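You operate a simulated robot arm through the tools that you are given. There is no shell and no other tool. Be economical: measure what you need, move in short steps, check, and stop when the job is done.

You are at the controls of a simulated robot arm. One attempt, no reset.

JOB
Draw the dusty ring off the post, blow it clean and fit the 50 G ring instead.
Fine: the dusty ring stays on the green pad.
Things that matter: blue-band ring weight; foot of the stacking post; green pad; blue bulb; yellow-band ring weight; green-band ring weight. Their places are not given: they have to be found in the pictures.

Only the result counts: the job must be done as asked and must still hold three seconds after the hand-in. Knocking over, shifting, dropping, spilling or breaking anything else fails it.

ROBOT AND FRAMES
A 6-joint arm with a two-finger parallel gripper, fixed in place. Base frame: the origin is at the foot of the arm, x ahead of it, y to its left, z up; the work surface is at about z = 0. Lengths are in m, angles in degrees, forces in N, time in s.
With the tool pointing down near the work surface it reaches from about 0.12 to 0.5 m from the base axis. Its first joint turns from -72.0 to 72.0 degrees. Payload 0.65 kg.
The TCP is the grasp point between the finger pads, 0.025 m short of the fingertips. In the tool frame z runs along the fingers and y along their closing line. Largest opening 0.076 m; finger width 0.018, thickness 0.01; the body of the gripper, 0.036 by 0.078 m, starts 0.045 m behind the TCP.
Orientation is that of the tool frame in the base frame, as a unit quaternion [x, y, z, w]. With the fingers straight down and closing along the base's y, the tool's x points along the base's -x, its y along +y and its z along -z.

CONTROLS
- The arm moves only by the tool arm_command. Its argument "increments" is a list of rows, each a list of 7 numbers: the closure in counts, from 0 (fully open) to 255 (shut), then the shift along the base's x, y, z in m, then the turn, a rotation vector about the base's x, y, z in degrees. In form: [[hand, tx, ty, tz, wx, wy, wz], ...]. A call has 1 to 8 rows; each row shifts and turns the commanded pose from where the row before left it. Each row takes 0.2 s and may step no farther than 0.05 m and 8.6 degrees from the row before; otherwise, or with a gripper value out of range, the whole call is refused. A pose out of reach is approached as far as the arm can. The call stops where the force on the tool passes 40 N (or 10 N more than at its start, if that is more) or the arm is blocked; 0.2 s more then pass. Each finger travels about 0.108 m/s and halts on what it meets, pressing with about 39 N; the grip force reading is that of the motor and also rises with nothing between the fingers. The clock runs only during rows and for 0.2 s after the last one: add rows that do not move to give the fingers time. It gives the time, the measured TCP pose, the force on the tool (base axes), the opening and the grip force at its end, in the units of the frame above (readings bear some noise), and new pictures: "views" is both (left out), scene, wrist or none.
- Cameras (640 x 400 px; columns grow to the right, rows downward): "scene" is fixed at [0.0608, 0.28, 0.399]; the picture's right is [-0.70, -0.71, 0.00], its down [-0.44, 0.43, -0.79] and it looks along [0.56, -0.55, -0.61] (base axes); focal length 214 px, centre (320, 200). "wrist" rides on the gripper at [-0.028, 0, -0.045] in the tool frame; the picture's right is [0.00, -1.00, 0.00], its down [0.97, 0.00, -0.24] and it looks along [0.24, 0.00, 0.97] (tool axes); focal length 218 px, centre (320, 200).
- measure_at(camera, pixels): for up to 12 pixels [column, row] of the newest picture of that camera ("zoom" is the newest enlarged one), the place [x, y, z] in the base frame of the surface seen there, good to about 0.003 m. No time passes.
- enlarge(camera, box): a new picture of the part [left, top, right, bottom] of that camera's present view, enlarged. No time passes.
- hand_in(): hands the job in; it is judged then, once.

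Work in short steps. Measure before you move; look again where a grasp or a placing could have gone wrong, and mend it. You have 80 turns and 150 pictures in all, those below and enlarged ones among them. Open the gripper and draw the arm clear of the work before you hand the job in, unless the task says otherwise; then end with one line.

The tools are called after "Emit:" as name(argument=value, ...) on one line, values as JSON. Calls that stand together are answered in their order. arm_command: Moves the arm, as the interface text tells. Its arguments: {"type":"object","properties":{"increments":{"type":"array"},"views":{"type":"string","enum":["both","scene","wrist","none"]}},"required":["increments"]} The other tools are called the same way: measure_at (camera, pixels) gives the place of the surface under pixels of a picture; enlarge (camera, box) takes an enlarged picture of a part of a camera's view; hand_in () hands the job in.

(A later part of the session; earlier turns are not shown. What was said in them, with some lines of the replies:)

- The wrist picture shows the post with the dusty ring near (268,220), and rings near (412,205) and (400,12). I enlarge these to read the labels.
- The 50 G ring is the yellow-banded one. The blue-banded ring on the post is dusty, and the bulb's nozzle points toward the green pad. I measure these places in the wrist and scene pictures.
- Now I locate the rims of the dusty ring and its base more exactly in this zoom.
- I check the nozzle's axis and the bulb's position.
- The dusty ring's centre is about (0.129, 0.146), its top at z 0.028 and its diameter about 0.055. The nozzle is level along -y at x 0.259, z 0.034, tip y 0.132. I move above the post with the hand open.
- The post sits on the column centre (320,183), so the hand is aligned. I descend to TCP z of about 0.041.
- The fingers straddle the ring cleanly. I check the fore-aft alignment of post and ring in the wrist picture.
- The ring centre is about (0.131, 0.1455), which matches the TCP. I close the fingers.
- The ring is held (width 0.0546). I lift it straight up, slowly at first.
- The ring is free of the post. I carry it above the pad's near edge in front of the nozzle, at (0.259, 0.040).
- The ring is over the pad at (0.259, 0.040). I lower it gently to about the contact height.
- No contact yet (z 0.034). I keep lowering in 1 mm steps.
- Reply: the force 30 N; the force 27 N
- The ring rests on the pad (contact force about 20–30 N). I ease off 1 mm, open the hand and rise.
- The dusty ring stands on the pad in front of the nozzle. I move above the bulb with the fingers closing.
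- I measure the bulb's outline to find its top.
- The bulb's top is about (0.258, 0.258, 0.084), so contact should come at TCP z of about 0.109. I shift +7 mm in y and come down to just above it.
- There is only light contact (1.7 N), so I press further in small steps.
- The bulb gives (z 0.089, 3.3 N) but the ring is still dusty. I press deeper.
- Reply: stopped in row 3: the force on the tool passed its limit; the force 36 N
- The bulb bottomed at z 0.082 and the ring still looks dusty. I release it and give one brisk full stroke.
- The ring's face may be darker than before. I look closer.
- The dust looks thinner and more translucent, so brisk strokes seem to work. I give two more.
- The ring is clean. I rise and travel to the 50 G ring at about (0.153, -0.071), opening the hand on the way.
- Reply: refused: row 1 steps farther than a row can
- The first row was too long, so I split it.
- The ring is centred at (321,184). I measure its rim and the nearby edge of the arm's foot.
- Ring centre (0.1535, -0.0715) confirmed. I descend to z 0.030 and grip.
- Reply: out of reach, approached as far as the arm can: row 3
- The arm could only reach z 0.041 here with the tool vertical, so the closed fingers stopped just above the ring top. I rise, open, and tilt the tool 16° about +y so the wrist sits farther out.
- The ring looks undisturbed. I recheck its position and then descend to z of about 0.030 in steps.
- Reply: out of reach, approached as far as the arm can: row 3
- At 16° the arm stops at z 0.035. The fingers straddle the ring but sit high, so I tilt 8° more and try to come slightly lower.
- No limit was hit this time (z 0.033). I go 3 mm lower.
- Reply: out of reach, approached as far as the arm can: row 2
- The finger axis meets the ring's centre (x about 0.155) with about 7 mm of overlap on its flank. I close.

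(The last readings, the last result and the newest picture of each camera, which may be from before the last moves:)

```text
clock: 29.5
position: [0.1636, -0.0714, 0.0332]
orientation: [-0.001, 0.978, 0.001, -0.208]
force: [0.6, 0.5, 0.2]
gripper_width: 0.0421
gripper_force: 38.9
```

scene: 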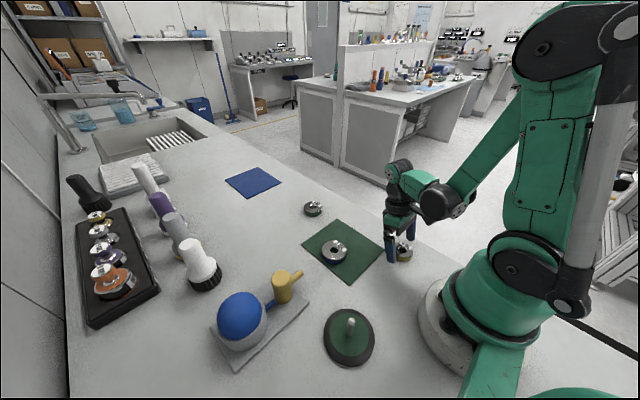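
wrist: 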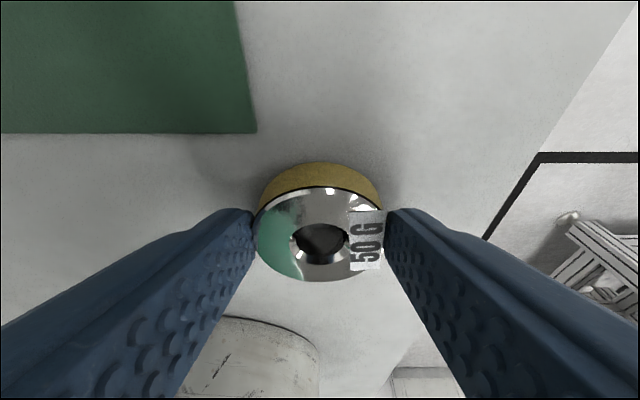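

The ring is gripped (0.042 m). I lift it straight and check.

Emit:
arm_command(increments=[[255, 0, 0, 0.01, 0, 0, 0], [255, 0, 0, 0.03, 0, 0, 0], [255, 0, 0, 0.04, 0, 0, 0], [255, 0, 0, 0.02, 0, 0, 0], [255, 0, 0, 0, 0, 0, 0]])

Emit:
measure_at(camera="wrist", pixels=[[320, 190], [320, 272], [265, 235], [300, 270], [375, 270], [360, 205]])

```text
clock: 30.7
position: [0.1625, -0.0727, 0.1313]
orientation: [-0.001, 0.978, 0.0, -0.208]
force: [-0.7, 0.6, -0.7]
gripper_width: 0.0421
gripper_force: 39.3
```

scene: 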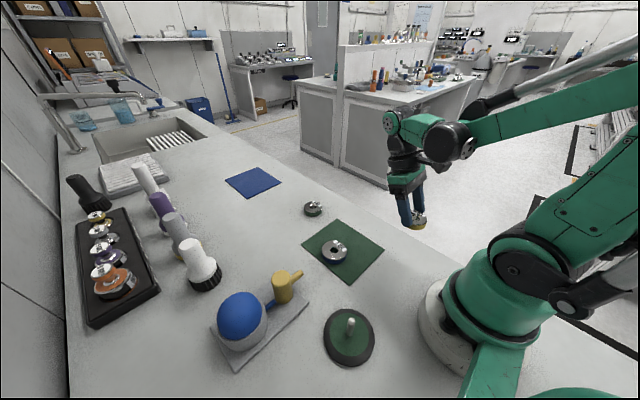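
wrist: 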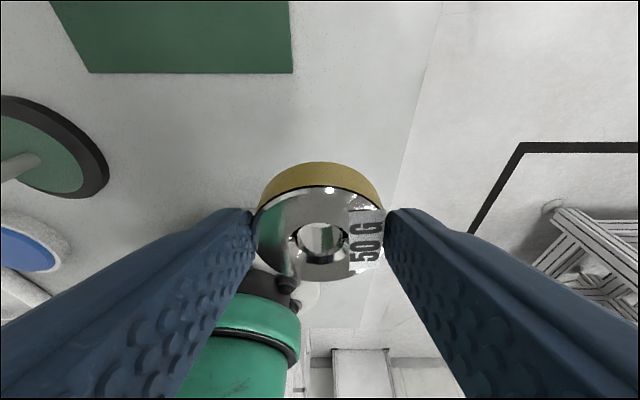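

```text
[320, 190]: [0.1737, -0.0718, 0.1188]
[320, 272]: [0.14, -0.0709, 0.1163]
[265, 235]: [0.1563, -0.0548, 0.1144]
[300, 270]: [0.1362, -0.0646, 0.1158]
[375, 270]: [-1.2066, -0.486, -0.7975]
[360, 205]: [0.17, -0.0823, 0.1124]
```

The ring hangs level, its centre about 8.5 mm behind the TCP in x. I measure the bare post now, in an enlarged scene picture.

Emit:
enlarge(camera="scene", box=[310, 300, 390, 370])

Emit:
measure_at(camera="scene", pixels=[[351, 323], [351, 327], [350, 332], [349, 308], [323, 335], [375, 340], [349, 366], [330, 335], [370, 338], [348, 355], [350, 317]])

```text
5.71 times, centred on (350, 335) of scene
```

zoom: 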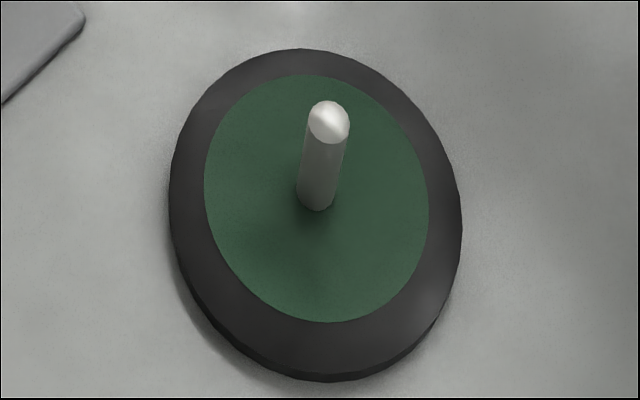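

```text
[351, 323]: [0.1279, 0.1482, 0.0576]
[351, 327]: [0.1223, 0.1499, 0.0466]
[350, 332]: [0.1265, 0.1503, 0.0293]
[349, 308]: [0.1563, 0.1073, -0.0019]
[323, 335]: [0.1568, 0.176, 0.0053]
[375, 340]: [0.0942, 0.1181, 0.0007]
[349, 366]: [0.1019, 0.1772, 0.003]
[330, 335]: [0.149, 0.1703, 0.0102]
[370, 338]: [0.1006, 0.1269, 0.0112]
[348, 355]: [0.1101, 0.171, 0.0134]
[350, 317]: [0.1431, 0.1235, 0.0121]
```

I measure the green liner's rim in the zoom to get the post's centre.

Emit:
measure_at(camera="zoom", pixels=[[208, 180], [425, 215], [300, 79], [332, 318], [240, 105], [395, 300], [385, 110], [245, 275], [328, 122], [323, 150], [317, 195]])

```text
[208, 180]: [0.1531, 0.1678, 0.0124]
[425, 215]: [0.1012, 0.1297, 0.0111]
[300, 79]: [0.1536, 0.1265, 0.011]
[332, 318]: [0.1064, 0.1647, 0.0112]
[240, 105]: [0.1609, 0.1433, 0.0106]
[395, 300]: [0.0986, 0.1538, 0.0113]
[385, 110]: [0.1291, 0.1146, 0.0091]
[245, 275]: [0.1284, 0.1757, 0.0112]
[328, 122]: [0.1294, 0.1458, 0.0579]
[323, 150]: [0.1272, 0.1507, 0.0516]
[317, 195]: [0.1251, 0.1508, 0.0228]
```

The post's centre is about (0.1295, 0.146), its top at 0.06. I carry the ring over at the present height, with the TCP target at (0.138, 0.146).

Emit:
arm_command(increments=[[255, 0, 0.036, 0, 0, 0, 0], [255, 0, 0.036, 0, 0, 0, 0], [255, 0, 0.036, 0, 0, 0, 0], [255, -0.008, 0.036, 0, 0, 0, 0], [255, -0.008, 0.036, 0, 0, 0, 0], [255, -0.0095, 0.038, 0, 0, 0, 0], [255, 0, 0, 0, 0, 0, 0], [255, 0, 0, 0, 0, 0, 0]])

Emit:
measure_at(camera="wrist", pixels=[[320, 190], [320, 272], [265, 235], [300, 270]])

Emit:
enlarge(camera="wrist", box=[240, 140, 400, 300])

```text
clock: 32.5
position: [0.137, 0.1475, 0.1309]
orientation: [-0.001, 0.978, 0.001, -0.208]
force: [-0.1, 0.0, -0.3]
gripper_width: 0.0418
gripper_force: 38.7
```

scene: 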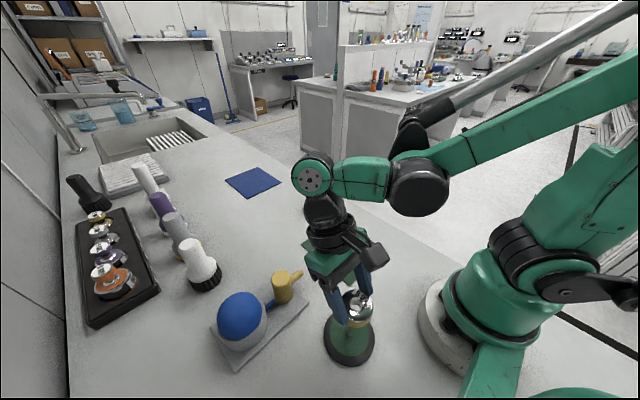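
wrist: 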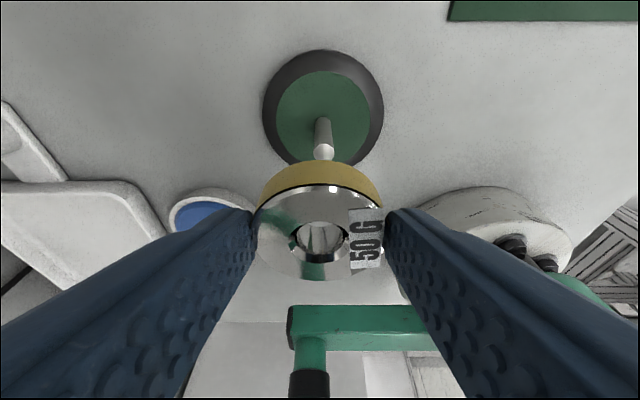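

```text
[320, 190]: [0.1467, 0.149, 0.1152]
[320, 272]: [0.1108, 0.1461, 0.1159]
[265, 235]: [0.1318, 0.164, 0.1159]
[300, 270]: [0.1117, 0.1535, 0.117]
```

```text
2.50 times, centred on (320, 220) of wrist
```

zoom: 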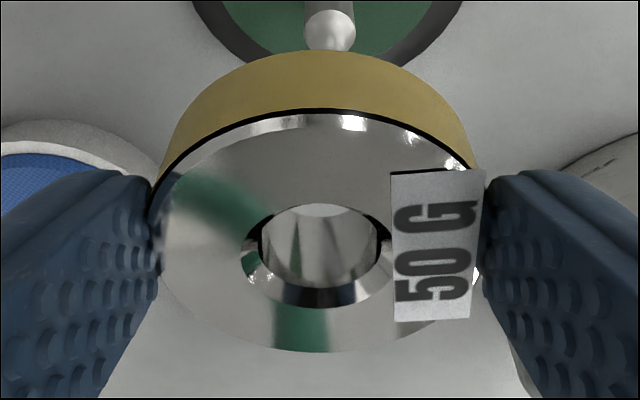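

The ring looks centred at x about 0.129. I measure the post tip through the wrist camera at (323,152) as a cross-check.

Emit:
measure_at(camera="wrist", pixels=[[323, 150], [323, 154], [319, 152], [327, 152], [322, 135], [276, 110], [368, 110], [320, 72]])

```text
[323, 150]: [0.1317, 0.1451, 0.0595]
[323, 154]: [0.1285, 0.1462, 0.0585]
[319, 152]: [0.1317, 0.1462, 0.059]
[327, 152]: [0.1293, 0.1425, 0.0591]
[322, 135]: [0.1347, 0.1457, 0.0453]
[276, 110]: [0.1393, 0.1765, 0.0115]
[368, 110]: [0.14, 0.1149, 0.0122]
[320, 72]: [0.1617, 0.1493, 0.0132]
```

The post is at about (0.130, 0.1455), so I nudge +1 mm x and -1 mm y. Then I lower to just above the post tip.

Emit:
arm_command(increments=[[255, 0.001, -0.001, -0.015, 0, 0, 0], [255, 0, 0, -0.017, 0, 0, 0], [255, 0, 0, 0, 0, 0, 0], [255, 0, 0, 0, 0, 0, 0]])

Emit:
enlarge(camera="wrist", box=[240, 140, 400, 300])

Emit:
enlarge(camera="scene", box=[310, 270, 390, 370])

```text
clock: 33.5
position: [0.1376, 0.1453, 0.099]
orientation: [0.0, 0.978, 0.001, -0.208]
force: [0.4, 0.1, -0.3]
gripper_width: 0.0422
gripper_force: 39.6
```

scene: 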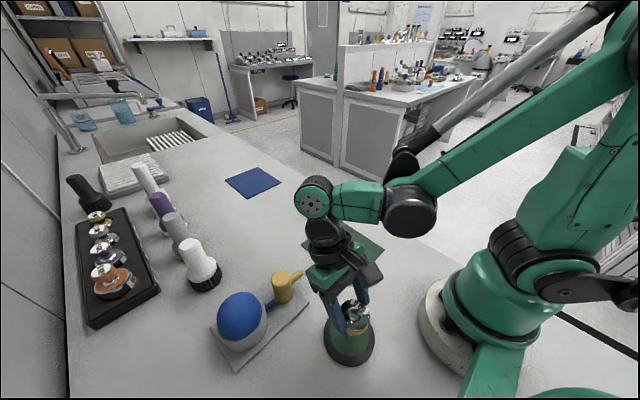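
wrist: 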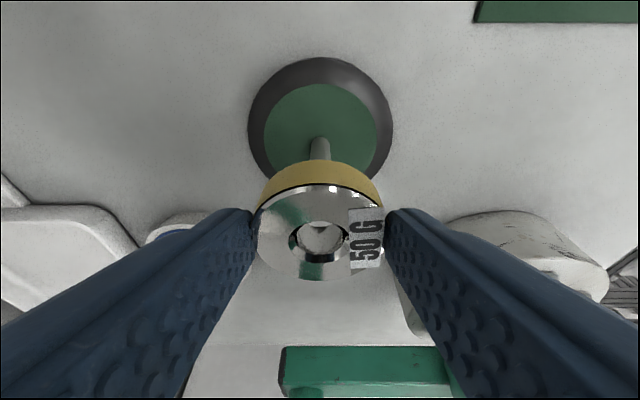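

```text
2.50 times, centred on (320, 220) of wrist
```

zoom: 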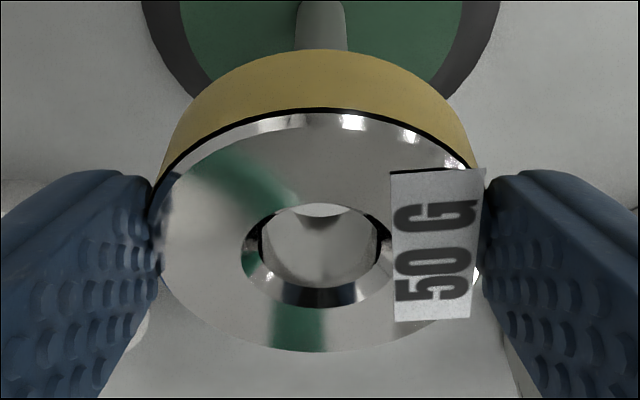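

```text
4.00 times, centred on (350, 320) of scene
```

zoom: 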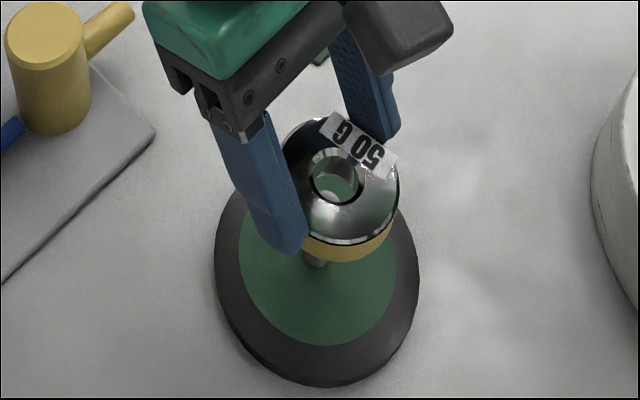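

The post column is under the bore (zoom column 322). I lower in small steps so the tip enters the bore.

Emit:
arm_command(increments=[[255, 0, 0, -0.005, 0, 0, 0], [255, 0, 0, -0.004, 0, 0, 0], [255, 0, 0, -0.004, 0, 0, 0], [255, 0, 0, 0, 0, 0, 0]], views="wrist")

Emit:
enlarge(camera="wrist", box=[240, 140, 400, 300])

Emit:
enlarge(camera="scene", box=[310, 270, 390, 370])

```text
clock: 34.5
position: [0.1392, 0.1448, 0.0866]
orientation: [0.0, 0.978, 0.001, -0.208]
force: [0.0, 0.2, -0.8]
gripper_width: 0.0423
gripper_force: 39.4
```

wrist: 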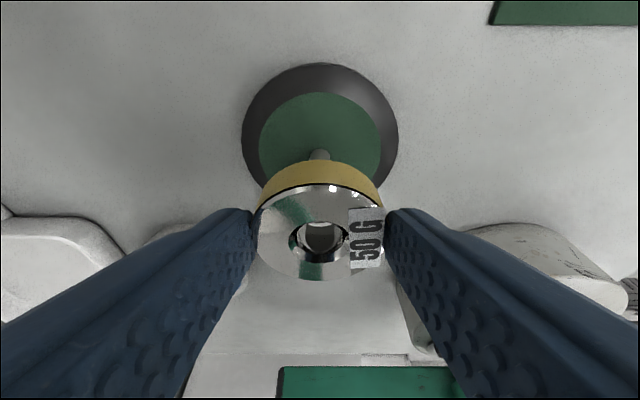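

```text
2.50 times, centred on (320, 220) of wrist
```

zoom: 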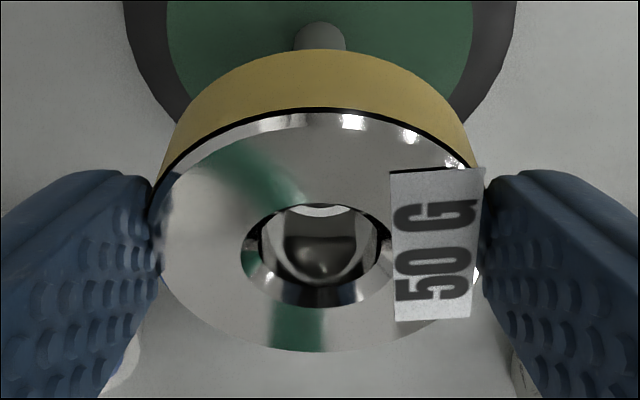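

```text
4.00 times, centred on (350, 320) of scene
```

zoom: 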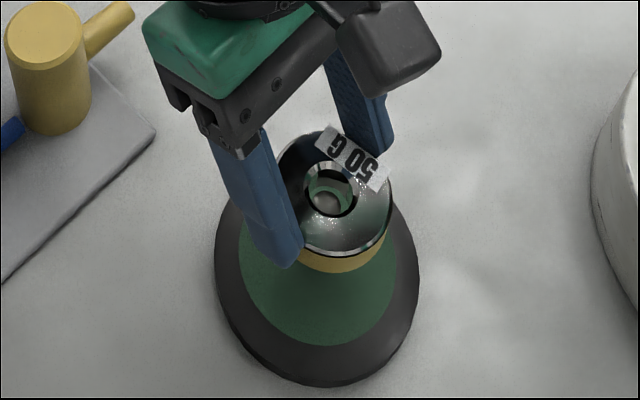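

The tip is inside the bore, centred, with no force. I lower further down the post.

Emit:
arm_command(increments=[[255, 0, 0, -0.006, 0, 0, 0], [255, 0, 0, -0.008, 0, 0, 0], [255, 0, 0, -0.008, 0, 0, 0], [255, 0, 0, -0.008, 0, 0, 0], [255, 0, 0, -0.006, 0, 0, 0], [255, 0, 0, 0, 0, 0, 0]], views="wrist")

Emit:
enlarge(camera="scene", box=[310, 290, 390, 370])

```text
clock: 35.9
position: [0.1394, 0.1449, 0.0509]
orientation: [-0.001, 0.978, 0.0, -0.208]
force: [-0.6, -0.2, -1.2]
gripper_width: 0.0419
gripper_force: 38.5
```

wrist: 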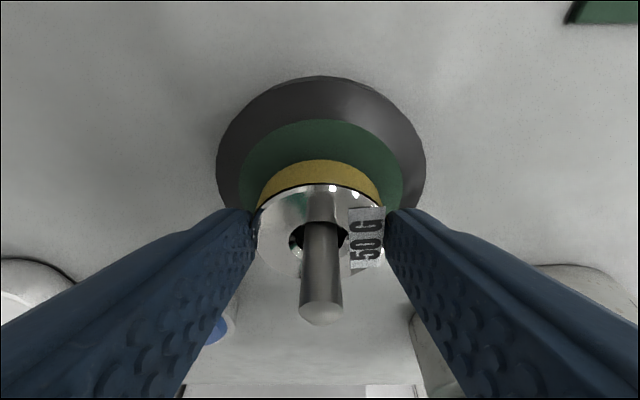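

```text
5.00 times, centred on (350, 330) of scene
```

zoom: 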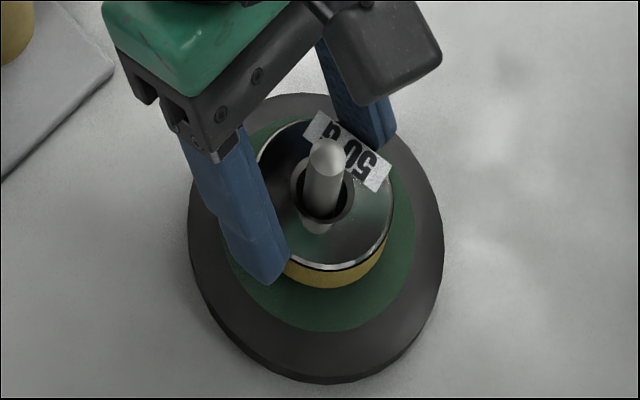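

The ring slides freely on the post with its bottom about 5 mm above the liner. I lower the rest in 1–2 mm steps until light contact.

Emit:
arm_command(increments=[[255, 0, 0, -0.002, 0, 0, 0], [255, 0, 0, -0.002, 0, 0, 0], [255, 0, 0, -0.001, 0, 0, 0], [255, 0, 0, 0, 0, 0, 0]], views="none")

Emit:
arm_command(increments=[[255, 0, 0, -0.001, 0, 0, 0], [255, 0, 0, 0, 0, 0, 0]], views="wrist")

Emit:
enlarge(camera="scene", box=[310, 290, 390, 370])

```text
clock: 36.9
position: [0.1399, 0.1452, 0.0464]
orientation: [0.0, 0.978, 0.0, -0.208]
force: [0.3, 0.0, -0.5]
gripper_width: 0.0419
gripper_force: 39.4
```

```text
clock: 37.5
position: [0.1411, 0.1448, 0.0447]
orientation: [-0.001, 0.978, 0.001, -0.207]
force: [-0.2, -0.2, -0.2]
gripper_width: 0.0422
gripper_force: 39.1
```

wrist: 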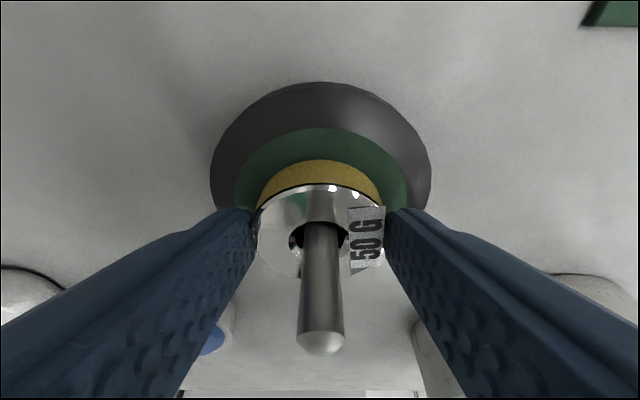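

```text
5.00 times, centred on (350, 330) of scene
```

zoom: 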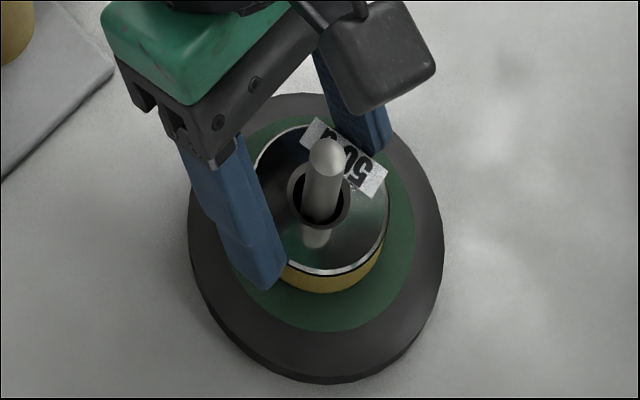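

Still no contact force. I go another 1 mm, twice.

Emit:
arm_command(increments=[[255, 0, 0, -0.001, 0, 0, 0], [255, 0, 0, 0, 0, 0, 0]], views="none")

Emit:
arm_command(increments=[[255, 0, 0, -0.001, 0, 0, 0], [255, 0, 0, 0, 0, 0, 0]], views="none")

```text
clock: 38.1
position: [0.1406, 0.146, 0.0439]
orientation: [-0.001, 0.978, 0.0, -0.207]
force: [4.9, -2.0, 25.6]
gripper_width: 0.0421
gripper_force: 38.7
```

```text
clock: 38.7
position: [0.1391, 0.1433, 0.0436]
orientation: [-0.002, 0.978, 0.001, -0.208]
force: [0.7, 5.3, 25.8]
gripper_width: 0.0425
gripper_force: 38.8
```

The ring is seated (about 25 N). I ease up 1 mm, open, and retreat straight up.

Emit:
arm_command(increments=[[255, 0, 0, 0.001, 0, 0, 0], [0, 0, 0, 0, 0, 0, 0], [0, 0, 0, 0, 0, 0, 0], [0, 0, 0, 0, 0, 0, 0], [0, 0, 0, 0.02, 0, 0, 0], [0, 0, 0, 0.045, 0, 0, 0], [0, 0, 0, 0.045, 0, 0, 0], [0, 0.02, -0.02, 0.03, 0, 0, 0]])

Emit:
arm_command(increments=[[0, 0.02, -0.04, 0.015, 0, 0, 0], [0, 0.02, -0.04, 0.01, 0, -8, 0], [0, 0.02, -0.02, 0, 0, -8, 0], [0, 0, 0, 0, 0, -8, 0], [0, 0, 0, 0, 0, 0, 0]])

Emit:
enlarge(camera="scene", box=[200, 230, 424, 370])

```text
clock: 40.5
position: [0.1607, 0.1252, 0.1857]
orientation: [0.0, 0.978, 0.001, -0.208]
force: [1.0, 0.0, -0.6]
gripper_width: 0.0764
gripper_force: 0.0
```

scene: 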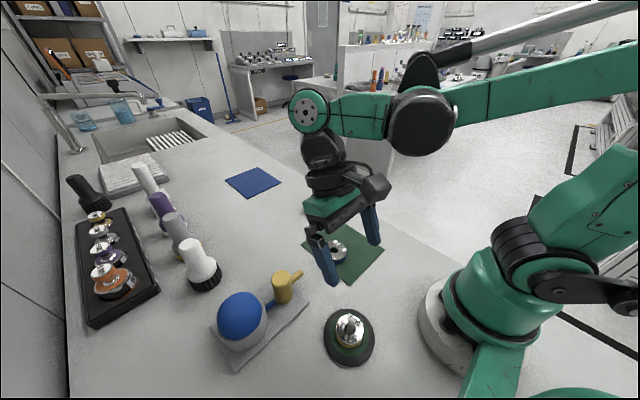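
wrist: 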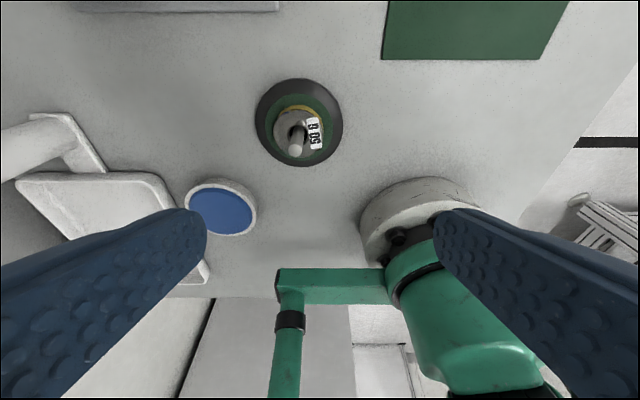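

```text
clock: 41.7
position: [0.2209, 0.0249, 0.21]
orientation: [-0.002, 1.0, 0.0, 0.001]
force: [-0.3, -0.2, 0.3]
gripper_width: 0.0759
gripper_force: 0.1
```

scene: 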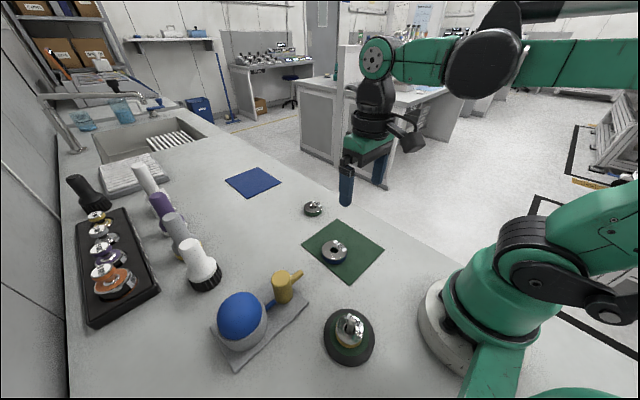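
wrist: 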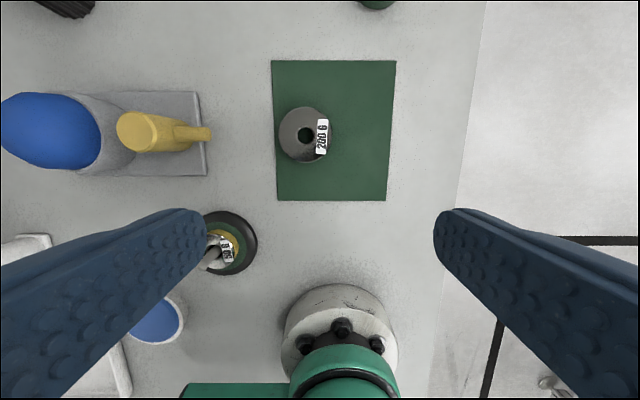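

```text
2.86 times, centred on (312, 300) of scene
```

zoom: 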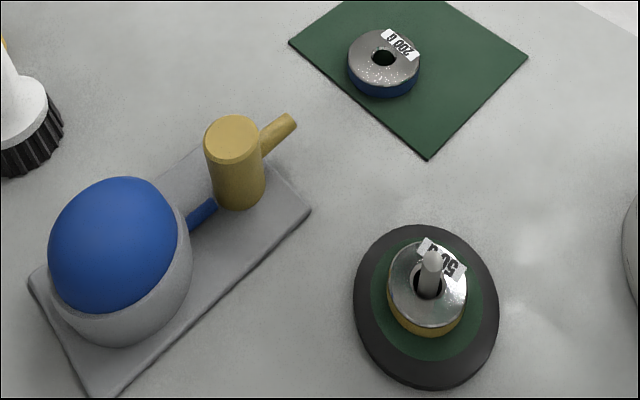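

The 50 G ring sits flat on the post, the clean 200 G ring is on the green pad, and the hand is open and clear. I hand in.

Emit:
hand_in()

```text
The job is handed in.
```

I drew the 200 G ring off the post, blew it clean with the bulb and left it on the green pad. The 50 G ring now sits seated on the post, and the job is handed in.
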